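You operate a simulated robot arm through the tools that you are given. There is no shell and no other tool. Be economical: measure what you need, move in short steps, check, and stop when the job is done.

You run a simulated two-armed robot. Do the job below in one go: nothing can be reset, and whatever is moved stays where it is left.

## Task
Pack the cup that the order card names: hold the black box, seat the cup, pad it, close the box.
Fine: the round pad lies in the drawer; shut the drawer again. Set down upright: black lid.

It is judged by the outcome, as a careful person would: the job done as asked, and still so three seconds after it is handed in. It fails if anything else is knocked over, pushed out of place, dropped, spilled or broken. A push-on lid holds only when it is set on centred and level and pressed home; a screw cap is set on level and turned clockwise until tight.

## Robot
Two 6-joint arms with two-finger parallel grippers on one trunk, on a base that drives. Base frame: it is fixed to the floor where the robot stands at the start and does not move with it; the origin is under the middle of the robot, x ahead of it, y to its left, z up. Units: m, rad, N and s.
The left shoulder is at the start at [0.06, 0.187, 1.172], the right one opposite. With the tool pointing down near the work surface each hand reaches from about 0.1 to 0.54 m from the robot's upright axis, wherever it stands, measured 20 degrees to its own side. Places, roughly: black box (11x11x5 cm) [0.5, -0.2, 0.8]; foot of the black box [0.5, -0.2, 0.8]; packing drawer [0.5, -0.2, 0.7]; recess of the black box [0.5, -0.2, 0.8]; space over the recess of the black box [0.5, -0.2, 0.9]; top of the packing table [0.6, -0.2, 0.8]. Payload 1.57 kg a hand.
The tool frame of a hand sits at the grasp point between the pads (the TCP): z along the fingers, y along the line on which they close. The tips reach 0.03 m beyond it. Largest opening 0.11 m; finger width 0.024, thickness 0.012; the body of the gripper, 0.048 by 0.112 m, starts 0.078 m behind the TCP.
Orientation is told as [roll, pitch, yaw] about the base's x, y, z axes, in that order, counted from this pose: with the fingers straight down and closing along the base's y, the tool's x points along the base's -x, its y along +y and its z along -z.

## Interface
- The arms move only by the tool drive_tool. It takes "left_steps", "right_steps" or both (then of equal length, played together; a hand with none holds still); each is text: rows parted by semicolons, each of 6 numbers parted by spaces: the shift along the tool's x, y, z in m, then the turn, a rotation vector about the tool's x, y, z in rad. In form: x y z rx ry rz; .... A call has 1 to 8 rows; each row is the pose to reach, as a shift and turn from the pose commanded when the call began, along the tool's axes at that moment. "left_grip" and "right_grip" are, for a hand that has rows, the opening, from 0 (shut) to 1 (fully open), set as the call begins (left out, the last holds). Each row takes 0.2 s and may step no farther than 0.05 m and 0.15 rad from the row before; otherwise, or with a gripper value out of range, the whole call is refused. A pose out of reach is approached as far as the arm can. The call stops where the force on the tool passes 90 N (or 10 N more than at its start, if that is more) or the arm is blocked; 0.2 s more then pass. Each finger travels about 0.153 m/s and halts on what it meets, pressing with about 25 N; the grip force reading is that of the motor and also rises with nothing between the fingers. The clock runs only during rows and for 0.2 s after the last one: add rows that repeat a pose to give the fingers time. It gives the time, the measured TCP pose, the force on the tool (base axes), the opening and the grip force at its end, in the units of the frame above (readings bear some noise), with the torque about the TCP (base axes, N m) and any sound that the robot's microphone picked up.
- Cameras (640 x 400 px; columns grow to the right, rows downward): "scene" is now at [0.0045, -0.0081, 1.6993]; the picture's right is [-0.11, -0.99, -0.00], its down [-0.88, 0.10, -0.46] and it looks along [0.46, -0.05, -0.89] (base axes); focal length 266 px, centre (320, 200). "left" rides on the left gripper at [0.07, -0.016, -0.141] in its tool frame; the picture's right is [0.23, 0.97, 0.00], its down [-0.86, 0.20, -0.48] and it looks along [-0.47, 0.11, 0.88] (tool axes); focal length 222 px, centre (320, 200). "right" rides on the right gripper at [0.07, 0.016, -0.141] in its tool frame; the picture's right is [-0.23, 0.97, 0.00], its down [-0.86, -0.20, -0.48] and it looks along [-0.47, -0.11, 0.88] (tool axes); focal length 222 px, centre (320, 200). There is no depth. A picture from a camera that has moved, and an enlarged one, comes with that camera's place and axes in the base frame and with its lens.
- capture(camera): a new picture of that camera. The clock stands still meanwhile.
- move_column(by): slides the trunk up (or, below 0, down) by that many m; the arms and the scene camera ride with it, the base frame stays. It gives what a move gives, with no picture.
- steer(legs): drives the robot by 1 to 6 legs, each [ahead, left, turn to the left] in m, m and rad, along the robot's own axes; the way and the turn of a leg run together, so that a leg with both is an arc; at most 1.5 m and 3.142 rad a leg. The arms and the cameras ride along, it lands a little off, and it stops where it bumps. It gives what a move gives.
- aim_head(pan, tilt): turns the head with the scene camera to pan (to the left, within 1.501 rad either way) and tilt (down, from -0.506 to 1.204), counted from straight ahead of the robot. It gives what a move gives.
- inspect(camera, box): a new picture of the part [left, top, right, bottom] of that camera's present view, enlarged. The clock stands still meanwhile.
- close_job(): hands the job in; it is judged then, once.

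Go step by step. Nothing tells you exact positions but the pictures and the camera data: compare them with the known pose of the tool, close in by small moves and look again before you grip or let go. The budget is 120 turns and 100 pictures, counting those below and the enlarged ones. Unless the task says otherwise, let go and move clear before handing in, and close with one line.

The tools are called after "Emit:" as name(argument=value, ...) on one line, values as JSON. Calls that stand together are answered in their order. drive_tool: Moves the arms, as the interface text tells. Its arguments: {"type":"object","properties":{"left_steps":{"type":"string"},"left_grip":{"type":"number"},"right_steps":{"type":"string"},"right_grip":{"type":"number"}},"required":[]} The other tools are called the same way: move_column (by) slides the trunk up or down; steer (legs) drives the base; aim_head (pan, tilt) turns the head that bears the scene camera; capture (camera) takes a picture; inspect (camera, box) takes an enlarged picture of a part of a camera's view; close_job () hands the job in.

At the start:

```text
t: 0.0
left_position: [0.4054, -0.0285, 1.2666]
left_ee_rot: [0.0, 0.001, 0.001]
left_ft_force: [-0.1, -0.1, 0.2]
left_torque: [0.03, -0.01, 0.02]
left_width: 0.1099
left_finger_force: 0.0
right_position: [0.289, -0.3696, 1.2502]
right_ee_rot: [0.0, -0.002, 0.0]
right_ft_force: [0.2, -0.1, 0.1]
right_torque: [-0.01, -0.01, 0.0]
right_width: 0.1098
right_finger_force: 0.0
trunk travel left (down, up): [-0.8, 0.19]
robot x, y, heading: [-0.0028, -0.0015, -0.002]
head pan, tilt: [-0.108, 1.087]
```

scene: 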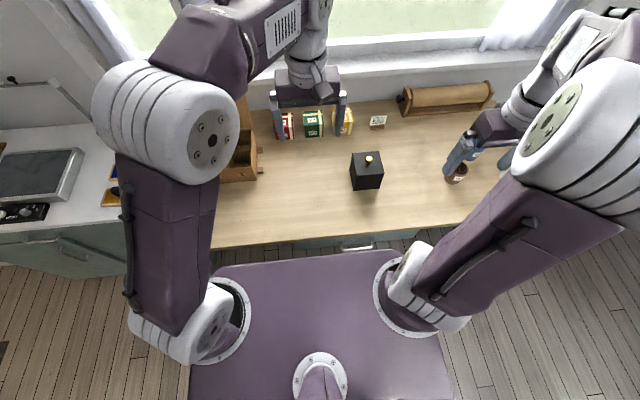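
right: 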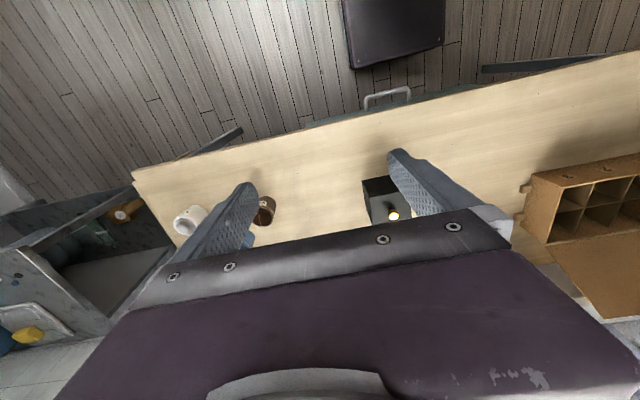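
left: 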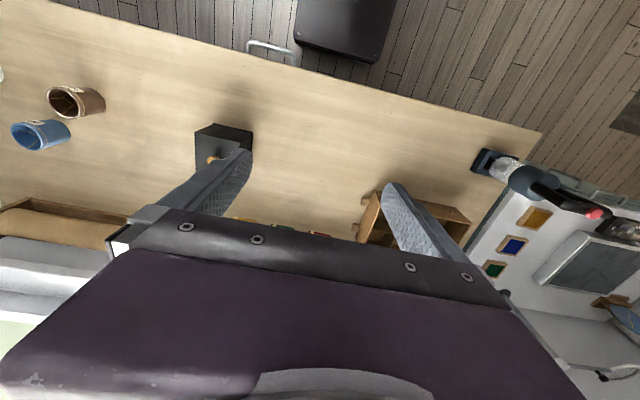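

I see the table with the black box and its lid (brass knob), cups to the right, cards at the back and a drawer handle at the front edge. I'll zoom in on the card and the box first.

Emit:
inspect(camera="scene", box=[260, 90, 420, 190])

Emit:
inspect(camera="scene", box=[420, 100, 580, 200])

Emit:
inspect(camera="left", box=[0, 60, 280, 235])

```text
4.00 times, centred on (340, 140) of scene
camera zoom: at [0.0045, -0.0081, 1.6993], right [-0.11, -0.99, 0.0], down [-0.88, 0.1, -0.46], along [0.46, -0.05, -0.89], focal length 1065 px, centre (240, 440)
```

zoom: 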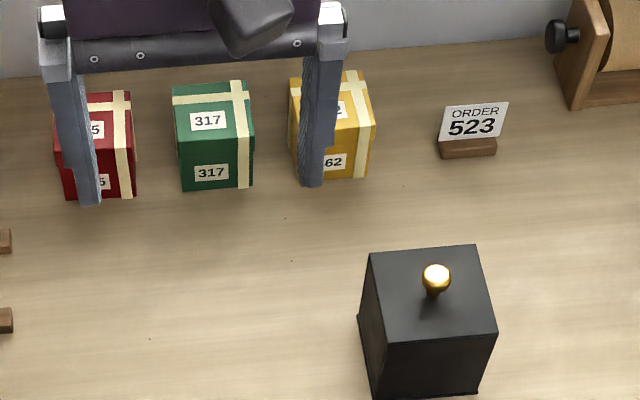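

```text
4.00 times, centred on (500, 150) of scene
camera zoom: at [0.0045, -0.0081, 1.6993], right [-0.11, -0.99, 0.0], down [-0.88, 0.1, -0.46], along [0.46, -0.05, -0.89], focal length 1065 px, centre (-400, 400)
```

zoom: 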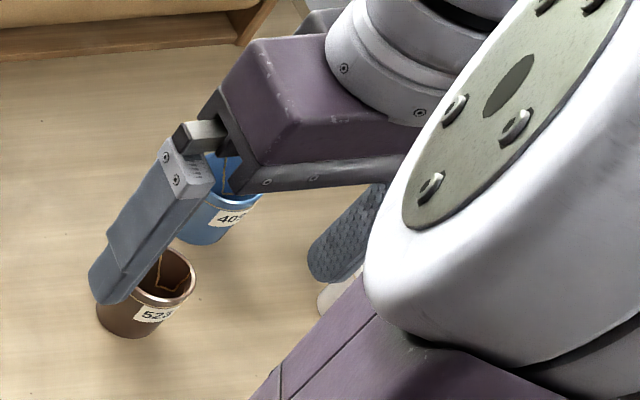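

```text
2.29 times, centred on (140, 148) of left
camera zoom: at [0.3358, -0.0443, 1.4076], right [-0.23, 0.97, 0.0], down [0.86, 0.2, 0.48], along [0.47, 0.11, -0.88], focal length 508 px, centre (731, 320)
```

zoom: 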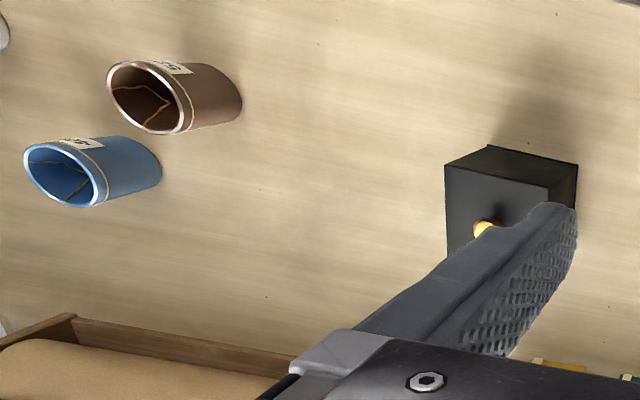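

The order is 523. The brown cup shows 52?, so I need to confirm its last digit. I'll lift the hands out of the view by driving to the right a bit and look again.

Emit:
steer(legs=[[0.0, -0.35, 0.0]])

Emit:
drive_tool(right_steps="0 -0.05 0 0 0 0;0 -0.1 0 0 0 0;0 -0.15 0 0 0 0", left_steps="0 0.05 0 0 0 0;0 0.1 0 0 0 0;0 0.15 0 0 0 0")

Emit:
capture(camera="scene")

Emit:
capture(camera="left")

Emit:
capture(camera="right")

```text
t: 2.3
left_position: [0.4062, -0.3749, 1.2674]
left_ee_rot: [-0.002, 0.0, 0.003]
left_ft_force: [-0.5, 0.9, 0.5]
left_torque: [0.02, 0.0, -0.01]
left_width: 0.1098
left_finger_force: 0.0
right_position: [0.2889, -0.7163, 1.2498]
right_ee_rot: [-0.002, -0.001, 0.002]
right_ft_force: [-0.1, -0.4, 0.3]
right_torque: [0.01, -0.01, -0.03]
right_width: 0.1102
right_finger_force: 0.0
trunk travel left (down, up): [-0.8, 0.19]
robot x, y, heading: [-0.0017, -0.3513, 0.0]
head pan, tilt: [-0.108, 1.087]
```

```text
t: 3.1
left_position: [0.4062, -0.2281, 1.2662]
left_ee_rot: [0.0, -0.001, 0.001]
left_ft_force: [-0.6, -0.3, 0.5]
left_torque: [0.0, 0.02, -0.02]
left_width: 0.1096
left_finger_force: 0.0
right_position: [0.2895, -0.8715, 1.2484]
right_ee_rot: [0.0, 0.0, 0.001]
right_ft_force: [0.3, -0.4, 0.0]
right_torque: [0.05, 0.01, 0.0]
right_width: 0.1099
right_finger_force: 0.1
trunk travel left (down, up): [-0.8, 0.19]
robot x, y, heading: [0.0001, -0.3506, 0.004]
head pan, tilt: [-0.108, 1.087]
```

```text
93 pictures are left
camera scene: at [0.0049, -0.3599, 1.6993], right [-0.11, -0.99, 0.0], down [-0.88, 0.1, -0.46], along [0.46, -0.05, -0.89], focal length 266 px, centre (320, 200)
```

scene: 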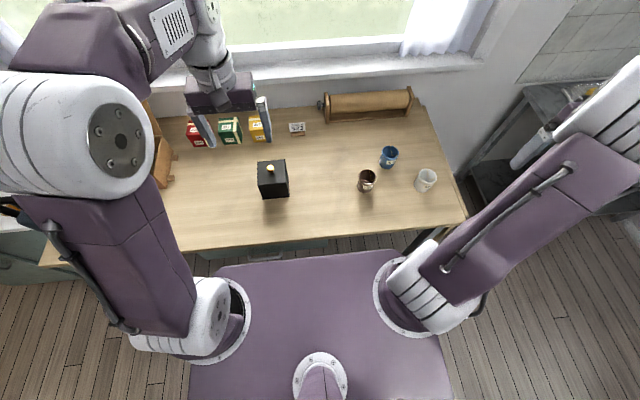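

```text
92 pictures are left
camera left: at [0.3368, -0.2441, 1.4069], right [-0.23, 0.97, 0.0], down [0.86, 0.2, 0.48], along [0.47, 0.11, -0.88], focal length 222 px, centre (320, 200)
```

left: 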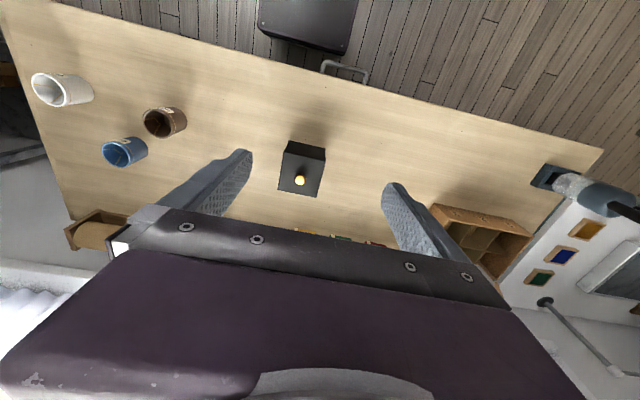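

```text
91 pictures are left
camera right: at [0.2197, -0.8546, 1.3905], right [0.23, 0.97, 0.0], down [0.86, -0.2, 0.48], along [0.47, -0.11, -0.88], focal length 222 px, centre (320, 200)
```

right: 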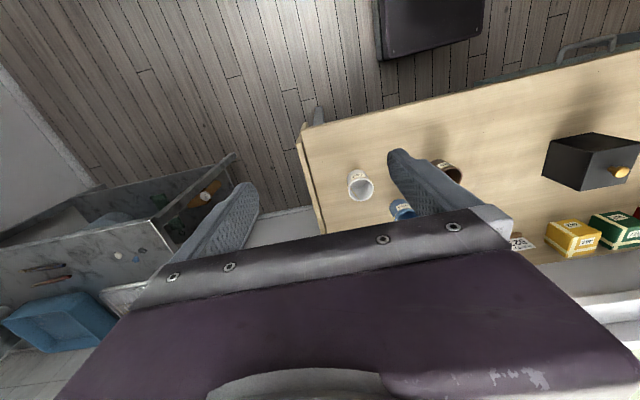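

Emit:
inspect(camera="scene", box=[340, 140, 452, 210])

Emit:
inspect(camera="scene", box=[240, 150, 320, 200])

Emit:
inspect(camera="left", box=[120, 90, 376, 250])

Emit:
inspect(camera="right", box=[500, 30, 640, 200])

```text
5.71 times, centred on (396, 175) of scene
camera zoom: at [0.0049, -0.3599, 1.6993], right [-0.11, -0.99, 0.0], down [-0.88, 0.1, -0.46], along [0.46, -0.05, -0.89], focal length 1521 px, centre (-114, 343)
```

zoom: 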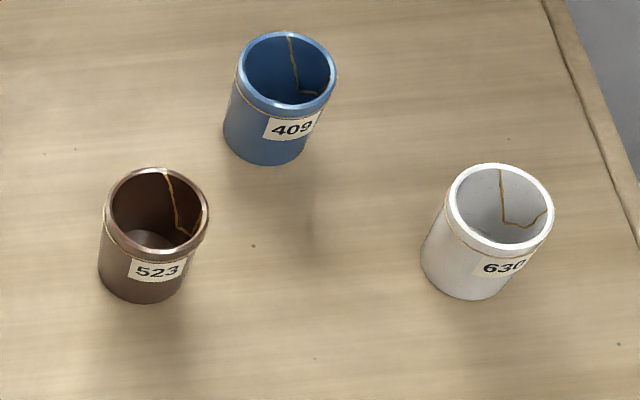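

```text
8.00 times, centred on (280, 175) of scene
camera zoom: at [0.0049, -0.3599, 1.6993], right [-0.11, -0.99, 0.0], down [-0.88, 0.1, -0.46], along [0.46, -0.05, -0.89], focal length 2130 px, centre (640, 400)
```

zoom: 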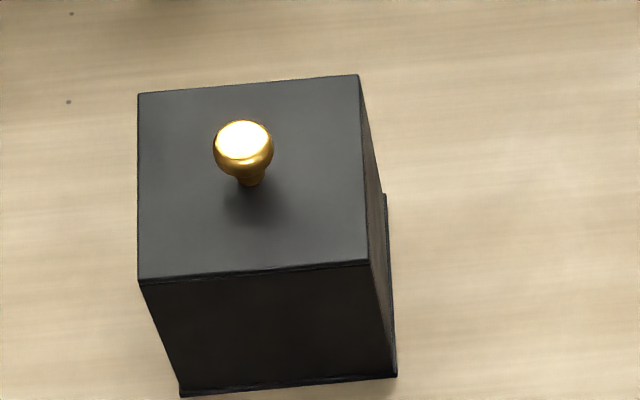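

```text
2.50 times, centred on (248, 170) of left
camera zoom: at [0.3368, -0.2441, 1.4069], right [-0.23, 0.97, 0.0], down [0.86, 0.2, 0.48], along [0.47, 0.11, -0.88], focal length 555 px, centre (500, 275)
```

zoom: 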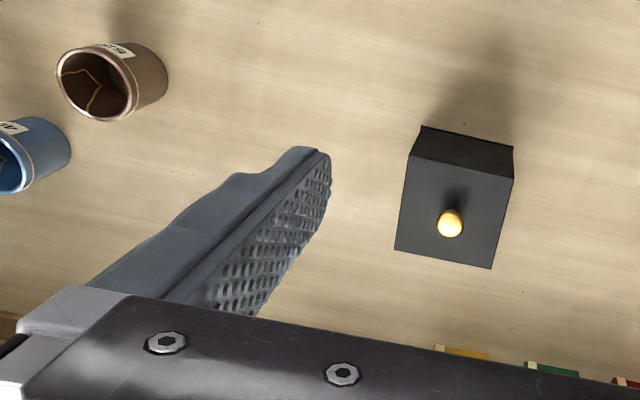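

```text
2.35 times, centred on (570, 115) of right
camera zoom: at [0.2197, -0.8546, 1.3905], right [0.23, 0.97, 0.0], down [0.86, -0.2, 0.48], along [0.47, -0.11, -0.88], focal length 523 px, centre (-268, 400)
```

zoom: 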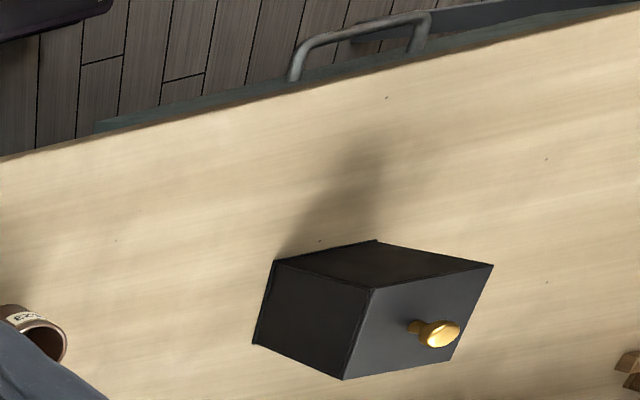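

The brown cup carries 523. By triangulation, the tabletop is at z≈0.80, the box is centred near (0.554, -0.244) with its lid top at 0.90 and the brown cup is near (0.505, -0.58). I'll drive closer and look at the box from the left hand.

Emit:
steer(legs=[[0.08, 0.02, 0.0]])

```text
t: 4.1
left_position: [0.4807, -0.2084, 1.2681]
left_ee_rot: [0.001, -0.004, -0.002]
left_ft_force: [-0.6, 1.0, -0.5]
left_torque: [0.01, -0.02, 0.04]
left_width: 0.1099
left_finger_force: 0.1
right_position: [0.3655, -0.8507, 1.2511]
right_ee_rot: [0.0, -0.003, 0.001]
right_ft_force: [0.2, -0.2, 0.1]
right_torque: [0.0, -0.05, -0.01]
right_width: 0.11
right_finger_force: 0.1
trunk travel left (down, up): [-0.8, 0.19]
robot x, y, heading: [0.0801, -0.3309, 0.007]
head pan, tilt: [-0.108, 1.087]
```

The drive was clean. I'll bring the left hand above the knob, still high, and look.

Emit:
drive_tool(left_steps="-0.025 -0.01 0.035 0 0 0;-0.05 -0.02 0.07 0 0 0;-0.07 -0.035 0.11 0 0 0;-0.076 -0.036 0.14 0 0 0;-0.076 -0.036 0.14 0 0 0")

Emit:
capture(camera="left")

Emit:
capture(camera="scene")

```text
t: 5.3
left_position: [0.5601, -0.2422, 1.1278]
left_ee_rot: [0.001, -0.001, 0.0]
left_ft_force: [-0.2, 0.2, 0.3]
left_torque: [-0.01, -0.02, 0.01]
left_width: 0.1099
left_finger_force: 0.2
right_position: [0.3681, -0.8489, 1.2513]
right_ee_rot: [0.0, 0.002, -0.002]
right_ft_force: [0.0, 0.4, 0.7]
right_torque: [-0.01, -0.02, 0.0]
right_width: 0.1098
right_finger_force: 0.1
trunk travel left (down, up): [-0.8, 0.19]
robot x, y, heading: [0.079, -0.3285, 0.004]
head pan, tilt: [-0.108, 1.087]
```

```text
86 pictures are left
camera left: at [0.4911, -0.259, 1.268], right [-0.23, 0.97, 0.0], down [0.85, 0.2, 0.48], along [0.47, 0.11, -0.88], focal length 222 px, centre (320, 200)
```

left: 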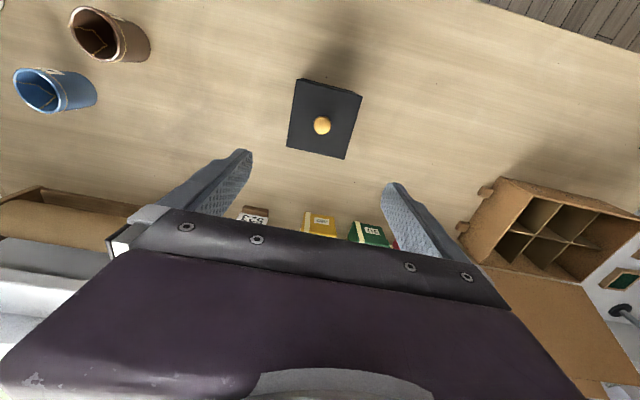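

```text
85 pictures are left
camera scene: at [0.0828, -0.3378, 1.6993], right [-0.11, -0.99, 0.0], down [-0.88, 0.1, -0.47], along [0.46, -0.05, -0.89], focal length 266 px, centre (320, 200)
```

scene: 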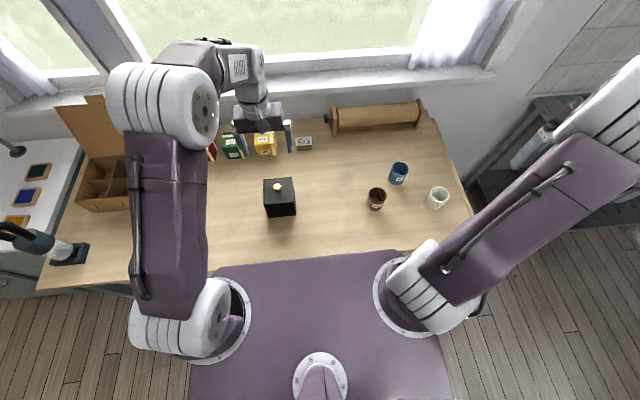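

The knob is near (0.552, -0.243) with its top at about 0.927. I'll lower the left hand over it with a narrowed opening.

Emit:
drive_tool(left_steps="0.003 0 0.045 0 0 0;0.007 -0.001 0.09 0 0 0;0.008 -0.001 0.13 0 0 0;0.008 -0.001 0.16 0 0 0;0.008 -0.001 0.16 0 0 0", left_grip=0.5)

Emit:
capture(camera="left")

Emit:
inspect(camera="scene", box=[230, 130, 326, 230])

```text
t: 6.5
left_position: [0.5529, -0.2436, 0.969]
left_ee_rot: [0.0, 0.0, 0.0]
left_ft_force: [-0.1, 0.6, 1.4]
left_torque: [0.0, -0.01, 0.04]
left_width: 0.055
left_finger_force: 0.2
right_position: [0.3691, -0.8494, 1.251]
right_ee_rot: [-0.001, 0.001, 0.002]
right_ft_force: [0.1, 0.2, -0.9]
right_torque: [-0.01, 0.0, -0.01]
right_width: 0.1098
right_finger_force: 0.0
trunk travel left (down, up): [-0.8, 0.19]
robot x, y, heading: [0.0794, -0.3274, 0.001]
head pan, tilt: [-0.108, 1.087]
```

```text
84 pictures are left
camera left: at [0.4836, -0.2601, 1.1082], right [-0.23, 0.97, 0.0], down [0.85, 0.2, 0.48], along [0.47, 0.11, -0.88], focal length 222 px, centre (320, 200)
```

left: 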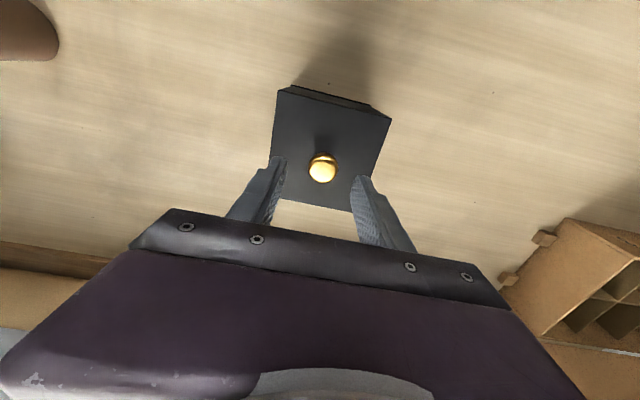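

```text
4.00 times, centred on (278, 180) of scene
camera zoom: at [0.0837, -0.3379, 1.6993], right [-0.11, -0.99, 0.0], down [-0.88, 0.1, -0.47], along [0.46, -0.05, -0.89], focal length 1065 px, centre (488, 280)
```

zoom: 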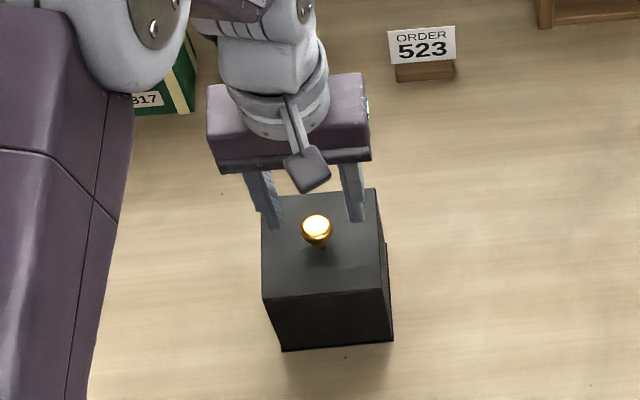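

Aligned with the knob. I'll descend until the tips are just above the lid top, then close.

Emit:
drive_tool(left_steps="0 0.001 0.012 0 0 0;0 0.001 0.024 0 0 0;0 0.001 0.031 0 0 0;0 0.001 0.031 0 0 0")

Emit:
drive_tool(left_steps="0 0 0 0 0 0;0 0 0 0 0 0;0 0 0 0 0 0", left_grip=0)

Emit:
capture(camera="left")

```text
t: 7.5
left_position: [0.5533, -0.243, 0.9351]
left_ee_rot: [0.001, -0.003, 0.0]
left_ft_force: [-0.7, 0.5, 5.5]
left_torque: [0.11, 0.05, 0.04]
left_width: 0.0549
left_finger_force: 0.1
right_position: [0.3682, -0.8497, 1.2505]
right_ee_rot: [0.0, 0.001, 0.001]
right_ft_force: [0.1, 0.2, -0.5]
right_torque: [-0.01, 0.02, 0.0]
right_width: 0.11
right_finger_force: 0.2
trunk travel left (down, up): [-0.8, 0.19]
robot x, y, heading: [0.0812, -0.3318, 0.002]
head pan, tilt: [-0.108, 1.087]
```

```text
t: 8.3
left_position: [0.5538, -0.244, 0.9348]
left_ee_rot: [0.0, -0.001, -0.001]
left_ft_force: [0.5, 1.8, 10.6]
left_torque: [0.06, -0.02, 0.0]
left_width: 0.025
left_finger_force: 25.2
right_position: [0.368, -0.8502, 1.2509]
right_ee_rot: [-0.001, 0.0, 0.0]
right_ft_force: [-0.4, 0.5, 0.3]
right_torque: [0.02, 0.0, -0.01]
right_width: 0.1101
right_finger_force: 0.0
trunk travel left (down, up): [-0.8, 0.19]
robot x, y, heading: [0.0778, -0.3283, -0.002]
head pan, tilt: [-0.108, 1.087]
```

```text
82 pictures are left
camera left: at [0.484, -0.2591, 1.0764], right [-0.23, 0.97, 0.0], down [0.85, 0.2, 0.48], along [0.47, 0.11, -0.88], focal length 222 px, centre (320, 200)
```

left: 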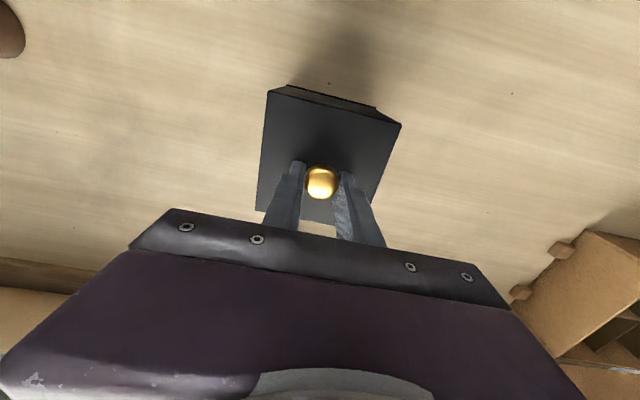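

The knob is gripped (closed-lid reference: TCP 0.554, -0.244, 0.935). I'll lift gently by 1 cm and check whether the box body comes along.

Emit:
drive_tool(left_steps="0 0 -0.003 0 0 0;0 0 -0.006 0 0 0;0 0 -0.01 0 0 0;0 0 -0.01 0 0 0")

Emit:
inspect(camera="scene", box=[230, 130, 326, 230])

```text
t: 9.3
left_position: [0.5533, -0.2428, 0.945]
left_ee_rot: [0.0, 0.0, -0.001]
left_ft_force: [-0.8, -0.9, -0.7]
left_torque: [0.0, -0.02, 0.02]
left_width: 0.025
left_finger_force: 24.9
right_position: [0.369, -0.85, 1.2499]
right_ee_rot: [0.0, -0.001, -0.001]
right_ft_force: [0.1, 0.0, 0.1]
right_torque: [-0.01, 0.0, -0.03]
right_width: 0.1099
right_finger_force: 0.1
trunk travel left (down, up): [-0.8, 0.19]
robot x, y, heading: [0.0799, -0.3326, 0.002]
head pan, tilt: [-0.108, 1.087]
```

```text
4.00 times, centred on (278, 180) of scene
camera zoom: at [0.0846, -0.3378, 1.6993], right [-0.11, -0.99, 0.0], down [-0.88, 0.1, -0.46], along [0.46, -0.05, -0.89], focal length 1065 px, centre (488, 280)
```

zoom: 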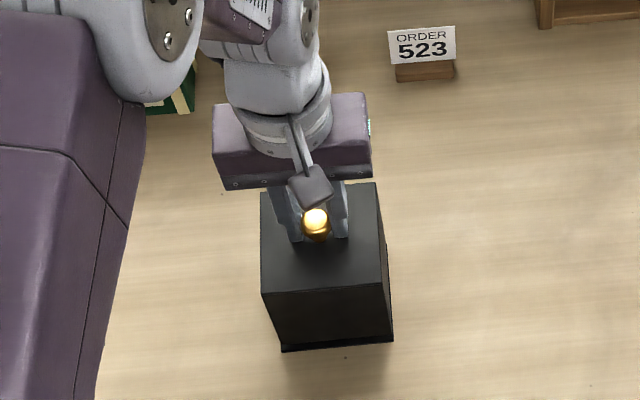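

The foot stayed where it was and only the lid is rising, freely. I'll lift straight up.

Emit:
drive_tool(left_steps="0 0 -0.02 0 0 0;0 0 -0.04 0 0 0;0 0 -0.06 0 0 0;0 0 -0.08 0 0 0;0 0 -0.10 0 0 0;0 0 -0.12 0 0 0;0 0 -0.12 0 0 0")

Emit:
inspect(camera="scene", box=[200, 110, 328, 230])

```text
t: 10.9
left_position: [0.553, -0.2431, 1.0653]
left_ee_rot: [0.001, 0.0, 0.0]
left_ft_force: [-0.7, 0.5, -0.4]
left_torque: [0.02, -0.02, -0.01]
left_width: 0.0248
left_finger_force: 25.1
right_position: [0.3694, -0.8488, 1.2506]
right_ee_rot: [0.001, 0.0, 0.0]
right_ft_force: [0.6, 0.0, 0.5]
right_torque: [-0.03, 0.03, -0.03]
right_width: 0.11
right_finger_force: 0.1
trunk travel left (down, up): [-0.8, 0.19]
robot x, y, heading: [0.0816, -0.3267, 0.004]
head pan, tilt: [-0.108, 1.087]
```

```text
3.33 times, centred on (264, 170) of scene
camera zoom: at [0.0846, -0.3378, 1.6993], right [-0.11, -0.99, 0.0], down [-0.88, 0.1, -0.46], along [0.46, -0.05, -0.89], focal length 887 px, centre (507, 300)
```

zoom: 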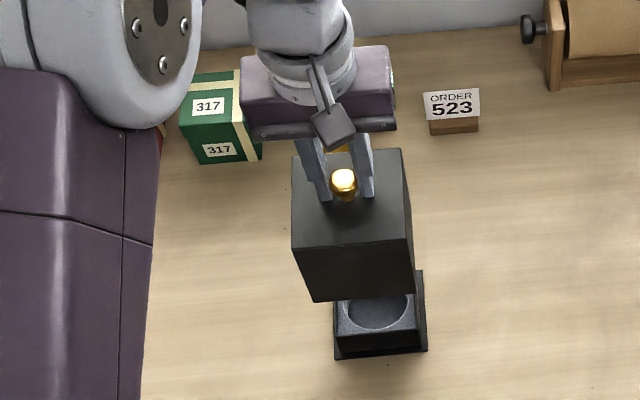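

The lid is off and the base has a round recess. I'll carry the lid to the free area on the left, around (0.50, -0.07).

Emit:
drive_tool(left_steps="0.01 0.045 0 0 0 0;0.02 0.09 0 0 0 0;0.035 0.13 0 0 0 0;0.05 0.17 0 0 0 0;0.05 0.17 0.04 0 0 0;0.05 0.17 0.08 0 0 0;0.05 0.17 0.11 0 0 0;0.05 0.17 0.11 0 0 0")

Emit:
capture(camera="scene")

Emit:
capture(camera="left")

```text
t: 12.7
left_position: [0.5038, -0.0726, 0.9546]
left_ee_rot: [0.001, 0.001, -0.001]
left_ft_force: [-0.4, -0.5, 0.1]
left_torque: [-0.01, 0.01, 0.03]
left_width: 0.0249
left_finger_force: 24.9
right_position: [0.3687, -0.8504, 1.2495]
right_ee_rot: [0.0, 0.001, -0.001]
right_ft_force: [0.6, 0.6, 0.6]
right_torque: [-0.01, -0.01, 0.0]
right_width: 0.11
right_finger_force: 0.0
trunk travel left (down, up): [-0.8, 0.19]
robot x, y, heading: [0.0793, -0.3311, 0.001]
head pan, tilt: [-0.108, 1.087]
```

```text
79 pictures are left
camera scene: at [0.0842, -0.338, 1.6993], right [-0.11, -0.99, 0.0], down [-0.88, 0.1, -0.46], along [0.46, -0.05, -0.89], focal length 266 px, centre (320, 200)
```

scene: 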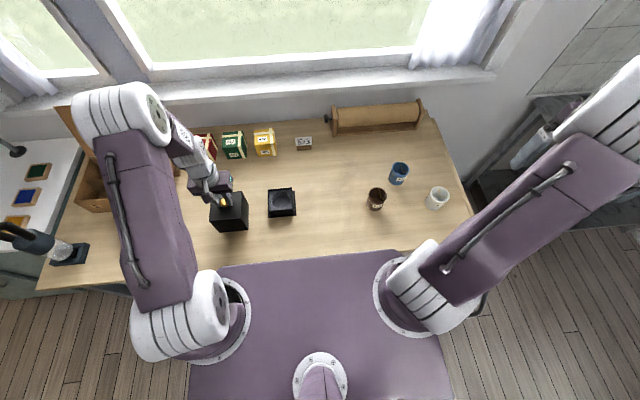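

```text
78 pictures are left
camera left: at [0.4343, -0.0897, 1.0952], right [-0.23, 0.97, 0.0], down [0.85, 0.2, 0.48], along [0.47, 0.11, -0.88], focal length 222 px, centre (320, 200)
```

left: 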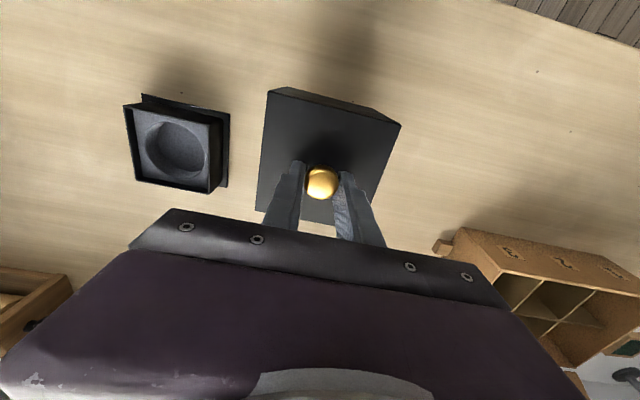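

Clear of everything. I'll lower until it touches the table.

Emit:
drive_tool(left_steps="0 0 0.01 0 0 0;0 0 0.016 0 0 0;0 0 0.02 0 0 0;0 0 0.023 0 0 0;0 0 0.026 0 0 0;0 0 0.026 0 0 0")

Emit:
inspect(camera="left", box=[100, 70, 260, 210])

Emit:
inspect(camera="scene", box=[190, 160, 310, 240])

```text
t: 14.1
left_position: [0.5035, -0.074, 0.9321]
left_ee_rot: [0.0, -0.006, 0.001]
left_ft_force: [2.3, 3.6, 31.8]
left_torque: [-0.02, 0.59, -0.03]
left_width: 0.025
left_finger_force: 25.0
right_position: [0.3662, -0.8497, 1.2509]
right_ee_rot: [-0.001, -0.002, 0.0]
right_ft_force: [-0.6, 0.2, -0.5]
right_torque: [-0.02, -0.03, 0.01]
right_width: 0.11
right_finger_force: 0.1
trunk travel left (down, up): [-0.8, 0.19]
robot x, y, heading: [0.0771, -0.3361, -0.0]
head pan, tilt: [-0.108, 1.087]
```

```text
2.86 times, centred on (180, 140) of left
camera zoom: at [0.4329, -0.0897, 1.072], right [-0.23, 0.97, 0.0], down [0.85, 0.2, 0.48], along [0.47, 0.11, -0.87], focal length 635 px, centre (720, 371)
```

zoom: 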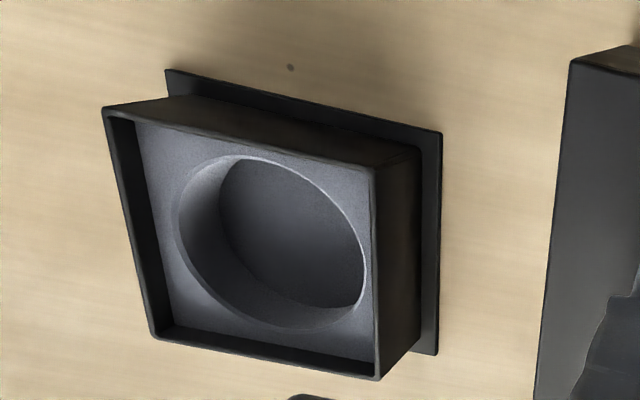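

```text
5.00 times, centred on (250, 200) of scene
camera zoom: at [0.0806, -0.3396, 1.6998], right [-0.11, -0.99, 0.0], down [-0.88, 0.1, -0.47], along [0.46, -0.05, -0.88], focal length 1331 px, centre (670, 200)
```

zoom: 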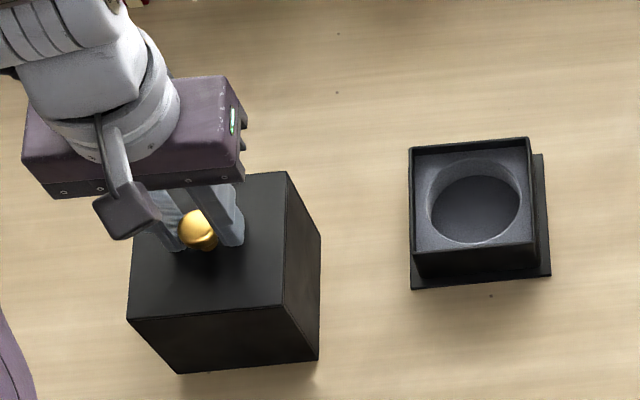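

The lid is resting on the table. I'll ease off, let go and rise.

Emit:
drive_tool(left_steps="0 0 -0.003 0 0 0;0 0 -0.003 0 0 0")

Emit:
drive_tool(left_steps="0 0 0 0 0 0;0 0 0 0 0 0;0 0 -0.03 0 0 0;0 0 -0.07 0 0 0;0 0 -0.11 0 0 0;0 0 -0.13 0 0 0;0 0 -0.13 0 0 0", left_grip=0.5)

Emit:
inspect(camera="scene", box=[190, 130, 318, 240])

```text
t: 14.7
left_position: [0.503, -0.0734, 0.9324]
left_ee_rot: [0.0, -0.001, 0.0]
left_ft_force: [2.1, 0.3, 6.6]
left_torque: [0.03, -0.69, 0.04]
left_width: 0.0248
left_finger_force: 24.9
right_position: [0.369, -0.8501, 1.2492]
right_ee_rot: [0.0, -0.001, 0.0]
right_ft_force: [0.1, -0.4, 0.1]
right_torque: [-0.01, 0.01, 0.01]
right_width: 0.1099
right_finger_force: 0.0
trunk travel left (down, up): [-0.8, 0.19]
robot x, y, heading: [0.0739, -0.3331, -0.003]
head pan, tilt: [-0.108, 1.087]
```

```text
t: 16.3
left_position: [0.5038, -0.0728, 1.0632]
left_ee_rot: [0.0, -0.001, 0.0]
left_ft_force: [0.0, -0.1, 0.6]
left_torque: [0.01, 0.02, -0.01]
left_width: 0.0552
left_finger_force: 0.0
right_position: [0.3689, -0.8495, 1.2501]
right_ee_rot: [0.001, 0.001, -0.001]
right_ft_force: [0.5, -0.4, -0.3]
right_torque: [0.01, -0.03, -0.01]
right_width: 0.11
right_finger_force: 0.0
trunk travel left (down, up): [-0.8, 0.19]
robot x, y, heading: [0.0799, -0.3264, -0.002]
head pan, tilt: [-0.108, 1.087]
```

```text
3.64 times, centred on (254, 185) of scene
camera zoom: at [0.0844, -0.3378, 1.6993], right [-0.11, -0.99, 0.0], down [-0.88, 0.09, -0.46], along [0.46, -0.05, -0.89], focal length 968 px, centre (560, 254)
```

zoom: 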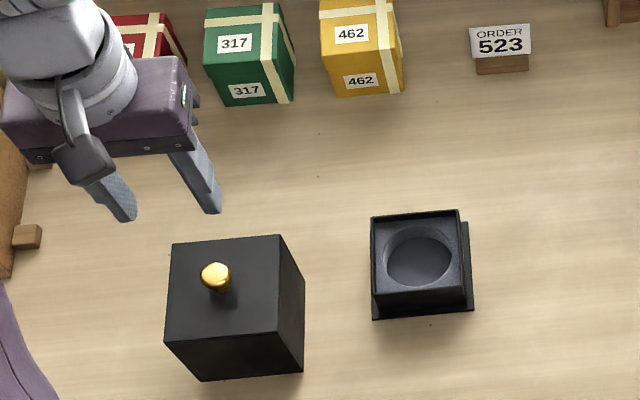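

The lid stands upright on its own. Next I'll bring the right hand above the brown cup.

Emit:
drive_tool(right_steps="-0.02 0.035 0.02 0 0 0;-0.04 0.07 0.045 0 0 0;-0.06 0.11 0.06 0 0 0;-0.08 0.15 0.08 0 0 0;-0.10 0.19 0.10 0 0 0;-0.12 0.23 0.12 0 0 0;-0.136 0.268 0.14 0 0 0;-0.136 0.268 0.14 0 0 0")

Emit:
capture(camera="right")

Emit:
capture(camera="scene")

```text
t: 18.1
left_position: [0.5023, -0.0741, 1.0628]
left_ee_rot: [0.001, -0.002, 0.0]
left_ft_force: [-0.3, -0.1, 0.4]
left_torque: [0.04, 0.04, 0.0]
left_width: 0.055
left_finger_force: 0.0
right_position: [0.5047, -0.5805, 1.1104]
right_ee_rot: [0.0, 0.0, -0.002]
right_ft_force: [0.0, 0.5, -0.6]
right_torque: [0.04, 0.0, 0.0]
right_width: 0.11
right_finger_force: 0.0
trunk travel left (down, up): [-0.8, 0.19]
robot x, y, heading: [0.0817, -0.3289, 0.001]
head pan, tilt: [-0.108, 1.087]
```

```text
74 pictures are left
camera right: at [0.4342, -0.5643, 1.252], right [0.23, 0.97, 0.0], down [0.86, -0.2, 0.48], along [0.47, -0.11, -0.88], focal length 222 px, centre (320, 200)
```

right: 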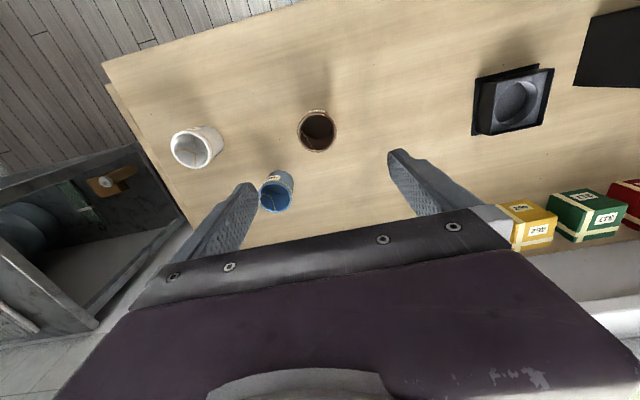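

```text
73 pictures are left
camera scene: at [0.0837, -0.3383, 1.6993], right [-0.11, -0.99, 0.0], down [-0.88, 0.1, -0.47], along [0.46, -0.05, -0.89], focal length 266 px, centre (320, 200)
```

scene: 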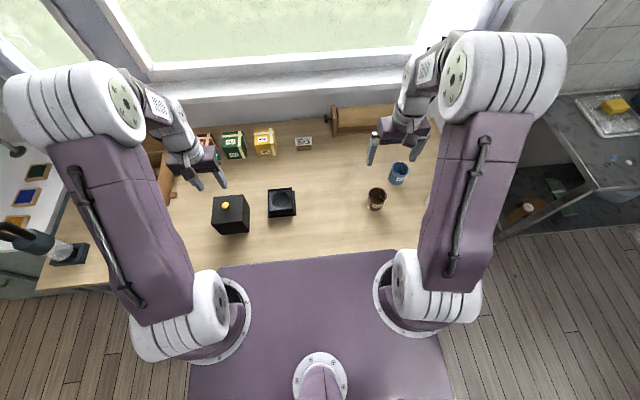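

The cup centre refines to (0.505, -0.586) with its rim at about 0.885. I'll descend to TCP z≈0.88, so the fingers hold only the upper part, stopping midway to check.

Emit:
drive_tool(right_steps="0 -0.005 0.04 0 0 0;0 -0.005 0.08 0 0 0;0 -0.005 0.12 0 0 0;0 -0.005 0.15 0 0 0;0 -0.005 0.15 0 0 0")

Emit:
capture(camera="right")

```text
t: 19.3
left_position: [0.5026, -0.072, 1.0642]
left_ee_rot: [0.0, 0.0, -0.002]
left_ft_force: [-1.4, -0.4, -0.4]
left_torque: [0.02, 0.01, 0.04]
left_width: 0.0549
left_finger_force: 0.1
right_position: [0.5032, -0.5858, 0.9602]
right_ee_rot: [0.001, 0.0, 0.0]
right_ft_force: [-0.7, -0.3, 0.7]
right_torque: [0.02, 0.01, 0.0]
right_width: 0.1101
right_finger_force: 0.1
trunk travel left (down, up): [-0.8, 0.19]
robot x, y, heading: [0.0789, -0.3295, -0.001]
head pan, tilt: [-0.108, 1.087]
```

```text
72 pictures are left
camera right: at [0.4338, -0.5692, 1.1011], right [0.23, 0.97, 0.0], down [0.86, -0.2, 0.48], along [0.47, -0.11, -0.88], focal length 222 px, centre (320, 200)
```

right: 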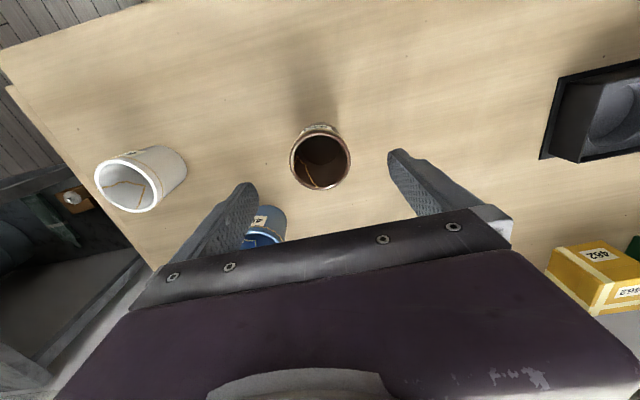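

Well centred. I'll descend and grip.

Emit:
drive_tool(right_steps="0 0 0.03 0 0 0;0 0 0.06 0 0 0;0 0 0.08 0 0 0;0 0 0.08 0 0 0")

Emit:
drive_tool(right_steps="0 0 0 0 0 0;0 0 0 0 0 0;0 0 0 0 0 0", right_grip=0)

Emit:
capture(camera="right")

```text
t: 20.3
left_position: [0.503, -0.0727, 1.062]
left_ee_rot: [0.0, 0.001, -0.001]
left_ft_force: [-0.5, -0.1, -0.2]
left_torque: [0.02, 0.0, 0.01]
left_width: 0.055
left_finger_force: 0.1
right_position: [0.5036, -0.5857, 0.8809]
right_ee_rot: [0.002, 0.0, -0.001]
right_ft_force: [0.6, -0.9, 0.1]
right_torque: [0.0, 0.01, -0.02]
right_width: 0.1102
right_finger_force: 0.1
trunk travel left (down, up): [-0.8, 0.19]
robot x, y, heading: [0.081, -0.3297, 0.0]
head pan, tilt: [-0.108, 1.087]
```

```text
t: 21.1
left_position: [0.5036, -0.0726, 1.0611]
left_ee_rot: [0.0, 0.0, -0.001]
left_ft_force: [-0.5, 0.3, 0.0]
left_torque: [0.0, 0.0, 0.01]
left_width: 0.0547
left_finger_force: 0.0
right_position: [0.5043, -0.5852, 0.8795]
right_ee_rot: [0.0, 0.0, 0.002]
right_ft_force: [1.0, -0.6, 1.3]
right_torque: [0.07, -0.03, 0.01]
right_width: 0.0651
right_finger_force: 25.0
trunk travel left (down, up): [-0.8, 0.19]
robot x, y, heading: [0.0785, -0.3296, -0.001]
head pan, tilt: [-0.108, 1.087]
```

```text
71 pictures are left
camera right: at [0.4341, -0.5693, 1.0216], right [0.23, 0.97, 0.0], down [0.86, -0.2, 0.48], along [0.47, -0.11, -0.88], focal length 222 px, centre (320, 200)
```

right: 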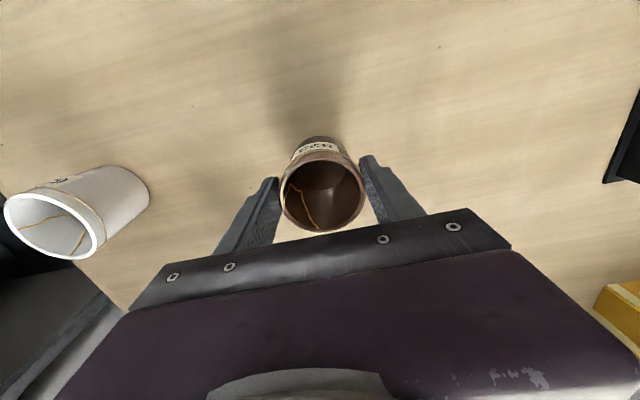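

The cup is held (width 0.065). I'll lift it, and at the same time bring the left hand in front of the box tilted about 45° so it can hold the base by its sides without blocking the recess.

Emit:
drive_tool(right_steps="0 0 -0.02 0 0 0;0 0 -0.05 0 0 0;0 0 -0.08 0 0 0;0 0 -0.11 0 0 0;0 0 -0.14 0 0 0;0 0 -0.17 0 0 0;0 0 -0.19 0 0 0;0 0 -0.19 0 0 0", left_steps="0.015 -0.03 0 0 -0.1 0;0.03 -0.06 0 0 -0.2 0;0.045 -0.09 0 0 -0.3 0;0.06 -0.12 0 0 -0.4 0;0.071 -0.15 0 0 -0.5 0;0.071 -0.171 0.02 0 -0.6 0;0.071 -0.171 0.05 0 -0.7 0;0.071 -0.171 0.09 0 -0.8 0", left_grip=1)

Emit:
capture(camera="left")

Emit:
capture(camera="scene")

Emit:
capture(camera="right")

```text
t: 22.9
left_position: [0.4538, -0.2836, 1.0167]
left_ee_rot: [0.012, -0.774, 0.001]
left_ft_force: [0.3, -0.3, -0.2]
left_torque: [0.01, -0.03, 0.02]
left_width: 0.1098
left_finger_force: 0.1
left hand out of reach, approached as far as the arm can: row 3, 4, 5, 6, 7, 8
right_position: [0.5031, -0.5881, 1.0699]
right_ee_rot: [0.0, -0.002, 0.0]
right_ft_force: [-0.1, -0.1, -2.2]
right_torque: [0.0, 0.0, 0.02]
right_width: 0.0653
right_finger_force: 24.8
trunk travel left (down, up): [-0.8, 0.19]
robot x, y, heading: [0.08, -0.329, 0.001]
head pan, tilt: [-0.108, 1.087]
```

```text
70 pictures are left
camera left: at [0.3058, -0.3008, 1.0662], right [-0.17, 0.97, -0.15], down [0.27, 0.19, 0.94], along [0.95, 0.12, -0.3], focal length 222 px, centre (320, 200)
```

left: 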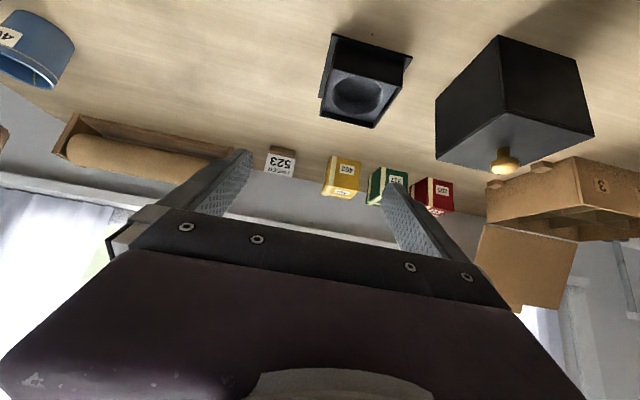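

```text
69 pictures are left
camera scene: at [0.0819, -0.3395, 1.6993], right [-0.11, -0.99, 0.0], down [-0.88, 0.1, -0.47], along [0.46, -0.05, -0.88], focal length 266 px, centre (320, 200)
```

scene: 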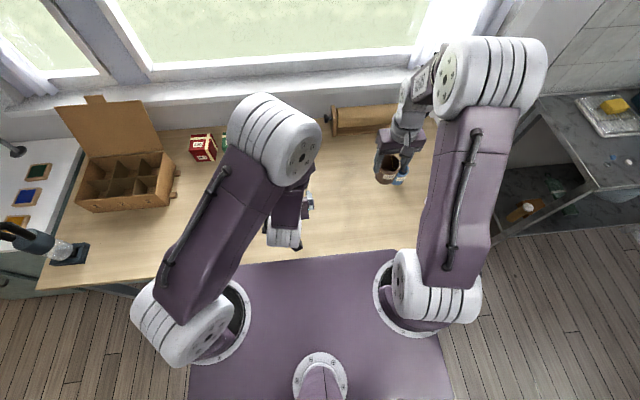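

```text
68 pictures are left
camera right: at [0.4336, -0.57, 1.2114], right [0.23, 0.97, 0.0], down [0.85, -0.2, 0.48], along [0.47, -0.11, -0.88], focal length 222 px, centre (320, 200)
```

right: 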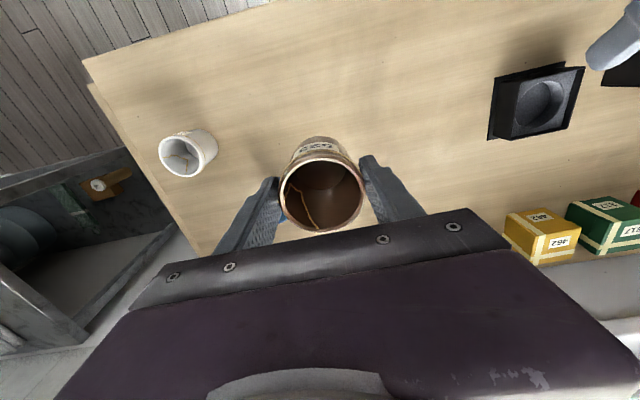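

The 45° tilt is too close in for the left arm; 0.4 rad would do. I'll tilt back up partly and measure again.

Emit:
drive_tool(left_steps="0 0 0 0 0.13 0;0 0 0 0 0.26 0;0 0 0 0 0.39 0;0 0 0 0 0.39 0")

Emit:
capture(camera="left")

```text
t: 23.9
left_position: [0.4555, -0.2832, 1.0146]
left_ee_rot: [0.001, -0.408, 0.0]
left_ft_force: [-0.1, 0.5, -0.4]
left_torque: [0.02, -0.01, -0.01]
left_width: 0.1101
left_finger_force: 0.2
right_position: [0.5049, -0.5859, 1.0688]
right_ee_rot: [-0.001, 0.0, 0.0]
right_ft_force: [-0.3, -0.1, -1.4]
right_torque: [0.02, 0.01, 0.01]
right_width: 0.065
right_finger_force: 25.0
trunk travel left (down, up): [-0.8, 0.19]
robot x, y, heading: [0.0791, -0.3299, 0.006]
head pan, tilt: [-0.108, 1.087]
```

```text
67 pictures are left
camera left: at [0.3356, -0.2985, 1.1161], right [-0.21, 0.97, -0.09], down [0.59, 0.2, 0.78], along [0.78, 0.11, -0.62], focal length 222 px, centre (320, 200)
```

left: 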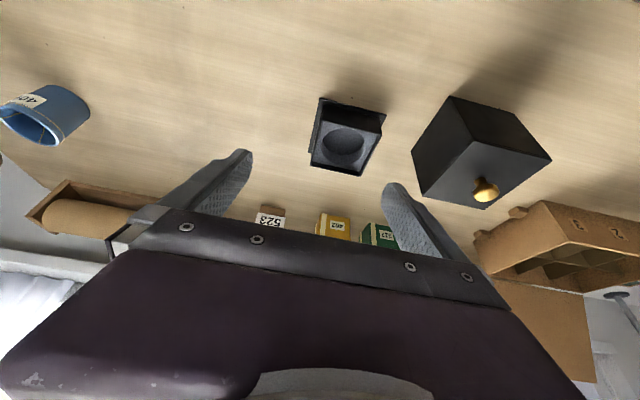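

The recess centre comes out near (0.549, -0.244) with the foam top at about 0.83 and the body top at about 0.84. I'll move the left hand to a pre-hold pose.

Emit:
drive_tool(left_steps="0 0.02 0.03 0 0 0;0.003 0.039 0.06 0 0 0;0.003 0.039 0.085 0 0 0;0.003 0.039 0.085 0 0 0")

Emit:
capture(camera="left")

```text
t: 24.9
left_position: [0.4856, -0.2441, 0.936]
left_ee_rot: [-0.001, -0.41, 0.001]
left_ft_force: [1.1, -0.5, 0.5]
left_torque: [0.02, -0.03, 0.0]
left_width: 0.1097
left_finger_force: 0.1
right_position: [0.5056, -0.5871, 1.0685]
right_ee_rot: [0.0, 0.0, 0.0]
right_ft_force: [0.0, 0.4, -1.9]
right_torque: [0.0, 0.02, 0.0]
right_width: 0.0649
right_finger_force: 25.3
trunk travel left (down, up): [-0.8, 0.19]
robot x, y, heading: [0.0796, -0.3294, 0.002]
head pan, tilt: [-0.108, 1.087]
```

```text
66 pictures are left
camera left: at [0.3665, -0.2601, 1.0372], right [-0.21, 0.97, -0.09], down [0.59, 0.2, 0.78], along [0.78, 0.11, -0.62], focal length 222 px, centre (320, 200)
```

left: 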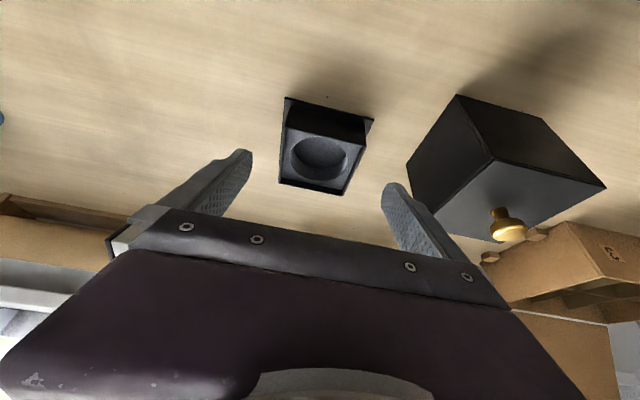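

Fingers straddle the box symmetrically. I'll advance along the tool and then close on the base.

Emit:
drive_tool(left_steps="0.004 0 0.035 0 0 0;0.004 0 0.07 0 0 0;0.004 0 0.09 0 0 0;0.004 0 0.09 0 0 0")

Emit:
capture(camera="left")

Emit:
inspect(camera="right", box=[440, 0, 640, 180])

```text
t: 25.9
left_position: [0.5185, -0.2448, 0.8515]
left_ee_rot: [0.001, -0.409, 0.001]
left_ft_force: [-0.3, 0.3, -1.2]
left_torque: [-0.01, 0.0, 0.01]
left_width: 0.1103
left_finger_force: 0.0
right_position: [0.5059, -0.5862, 1.0696]
right_ee_rot: [-0.001, 0.0, -0.001]
right_ft_force: [0.9, 0.2, -1.8]
right_torque: [-0.01, 0.01, 0.01]
right_width: 0.065
right_finger_force: 24.7
trunk travel left (down, up): [-0.8, 0.19]
robot x, y, heading: [0.0808, -0.3305, 0.005]
head pan, tilt: [-0.108, 1.087]
```

```text
65 pictures are left
camera left: at [0.3989, -0.2606, 0.9528], right [-0.21, 0.97, -0.09], down [0.59, 0.2, 0.78], along [0.78, 0.11, -0.62], focal length 222 px, centre (320, 200)
```

left: 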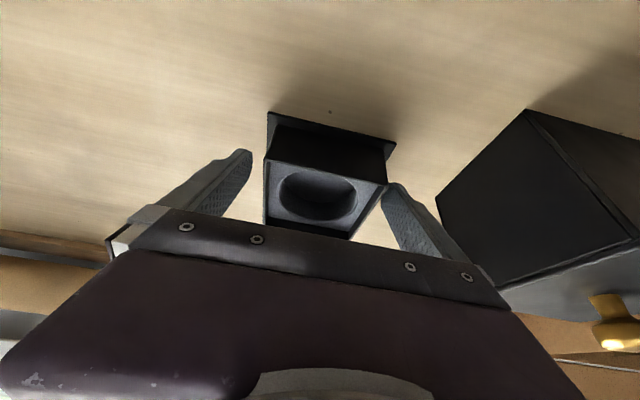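

```text
2.22 times, centred on (540, 90) of right
camera zoom: at [0.4354, -0.5691, 1.2107], right [0.23, 0.97, 0.0], down [0.86, -0.2, 0.48], along [0.47, -0.11, -0.88], focal length 494 px, centre (-169, 444)
```

zoom: 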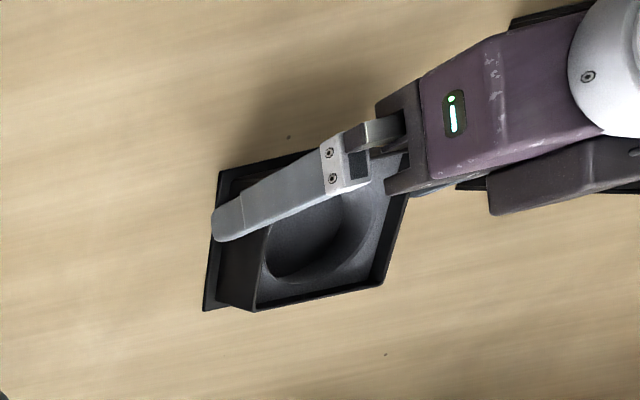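

The fingers lie alongside the body. I'll go a little lower and close to hold.

Emit:
drive_tool(left_steps="0.001 0 0.008 0 0 0;0.001 0 0.008 0 0 0")

Emit:
drive_tool(left_steps="0 0 0 0 0 0;0 0 0 0 0 0;0 0 0 0 0 0", left_grip=0.5)

Emit:
inspect(camera="right", box=[440, 0, 640, 180])

```text
t: 26.5
left_position: [0.521, -0.2451, 0.8438]
left_ee_rot: [0.0, -0.412, 0.001]
left_ft_force: [0.3, -0.2, -0.3]
left_torque: [-0.02, -0.01, 0.01]
left_width: 0.1101
left_finger_force: 0.2
right_position: [0.5052, -0.5858, 1.0692]
right_ee_rot: [0.001, 0.0, 0.0]
right_ft_force: [-0.6, 0.5, -1.4]
right_torque: [0.01, 0.03, 0.01]
right_width: 0.0652
right_finger_force: 25.2
trunk travel left (down, up): [-0.8, 0.19]
robot x, y, heading: [0.0832, -0.3294, 0.003]
head pan, tilt: [-0.108, 1.087]
```

```text
t: 27.3
left_position: [0.5207, -0.2445, 0.8439]
left_ee_rot: [0.001, -0.409, 0.002]
left_ft_force: [-0.9, 0.2, 0.4]
left_torque: [0.1, -0.04, 0.03]
left_width: 0.0896
left_finger_force: 24.8
right_position: [0.505, -0.5859, 1.0682]
right_ee_rot: [0.0, -0.001, 0.0]
right_ft_force: [0.2, -0.1, -1.7]
right_torque: [0.02, 0.0, 0.0]
right_width: 0.065
right_finger_force: 24.7
trunk travel left (down, up): [-0.8, 0.19]
robot x, y, heading: [0.0804, -0.3238, 0.004]
head pan, tilt: [-0.108, 1.087]
```

```text
2.22 times, centred on (540, 90) of right
camera zoom: at [0.4353, -0.569, 1.2107], right [0.23, 0.97, 0.0], down [0.86, -0.2, 0.48], along [0.47, -0.11, -0.88], focal length 494 px, centre (-169, 444)
```

zoom: 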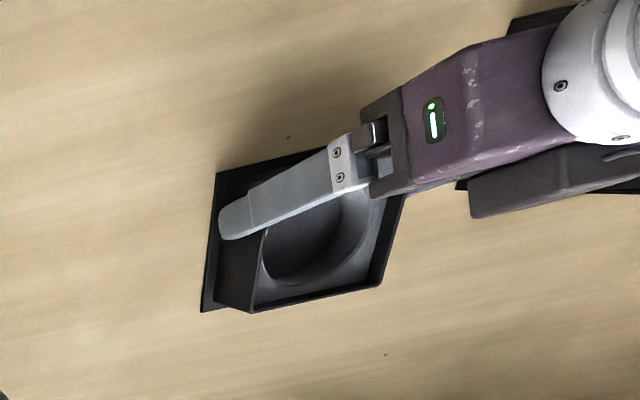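

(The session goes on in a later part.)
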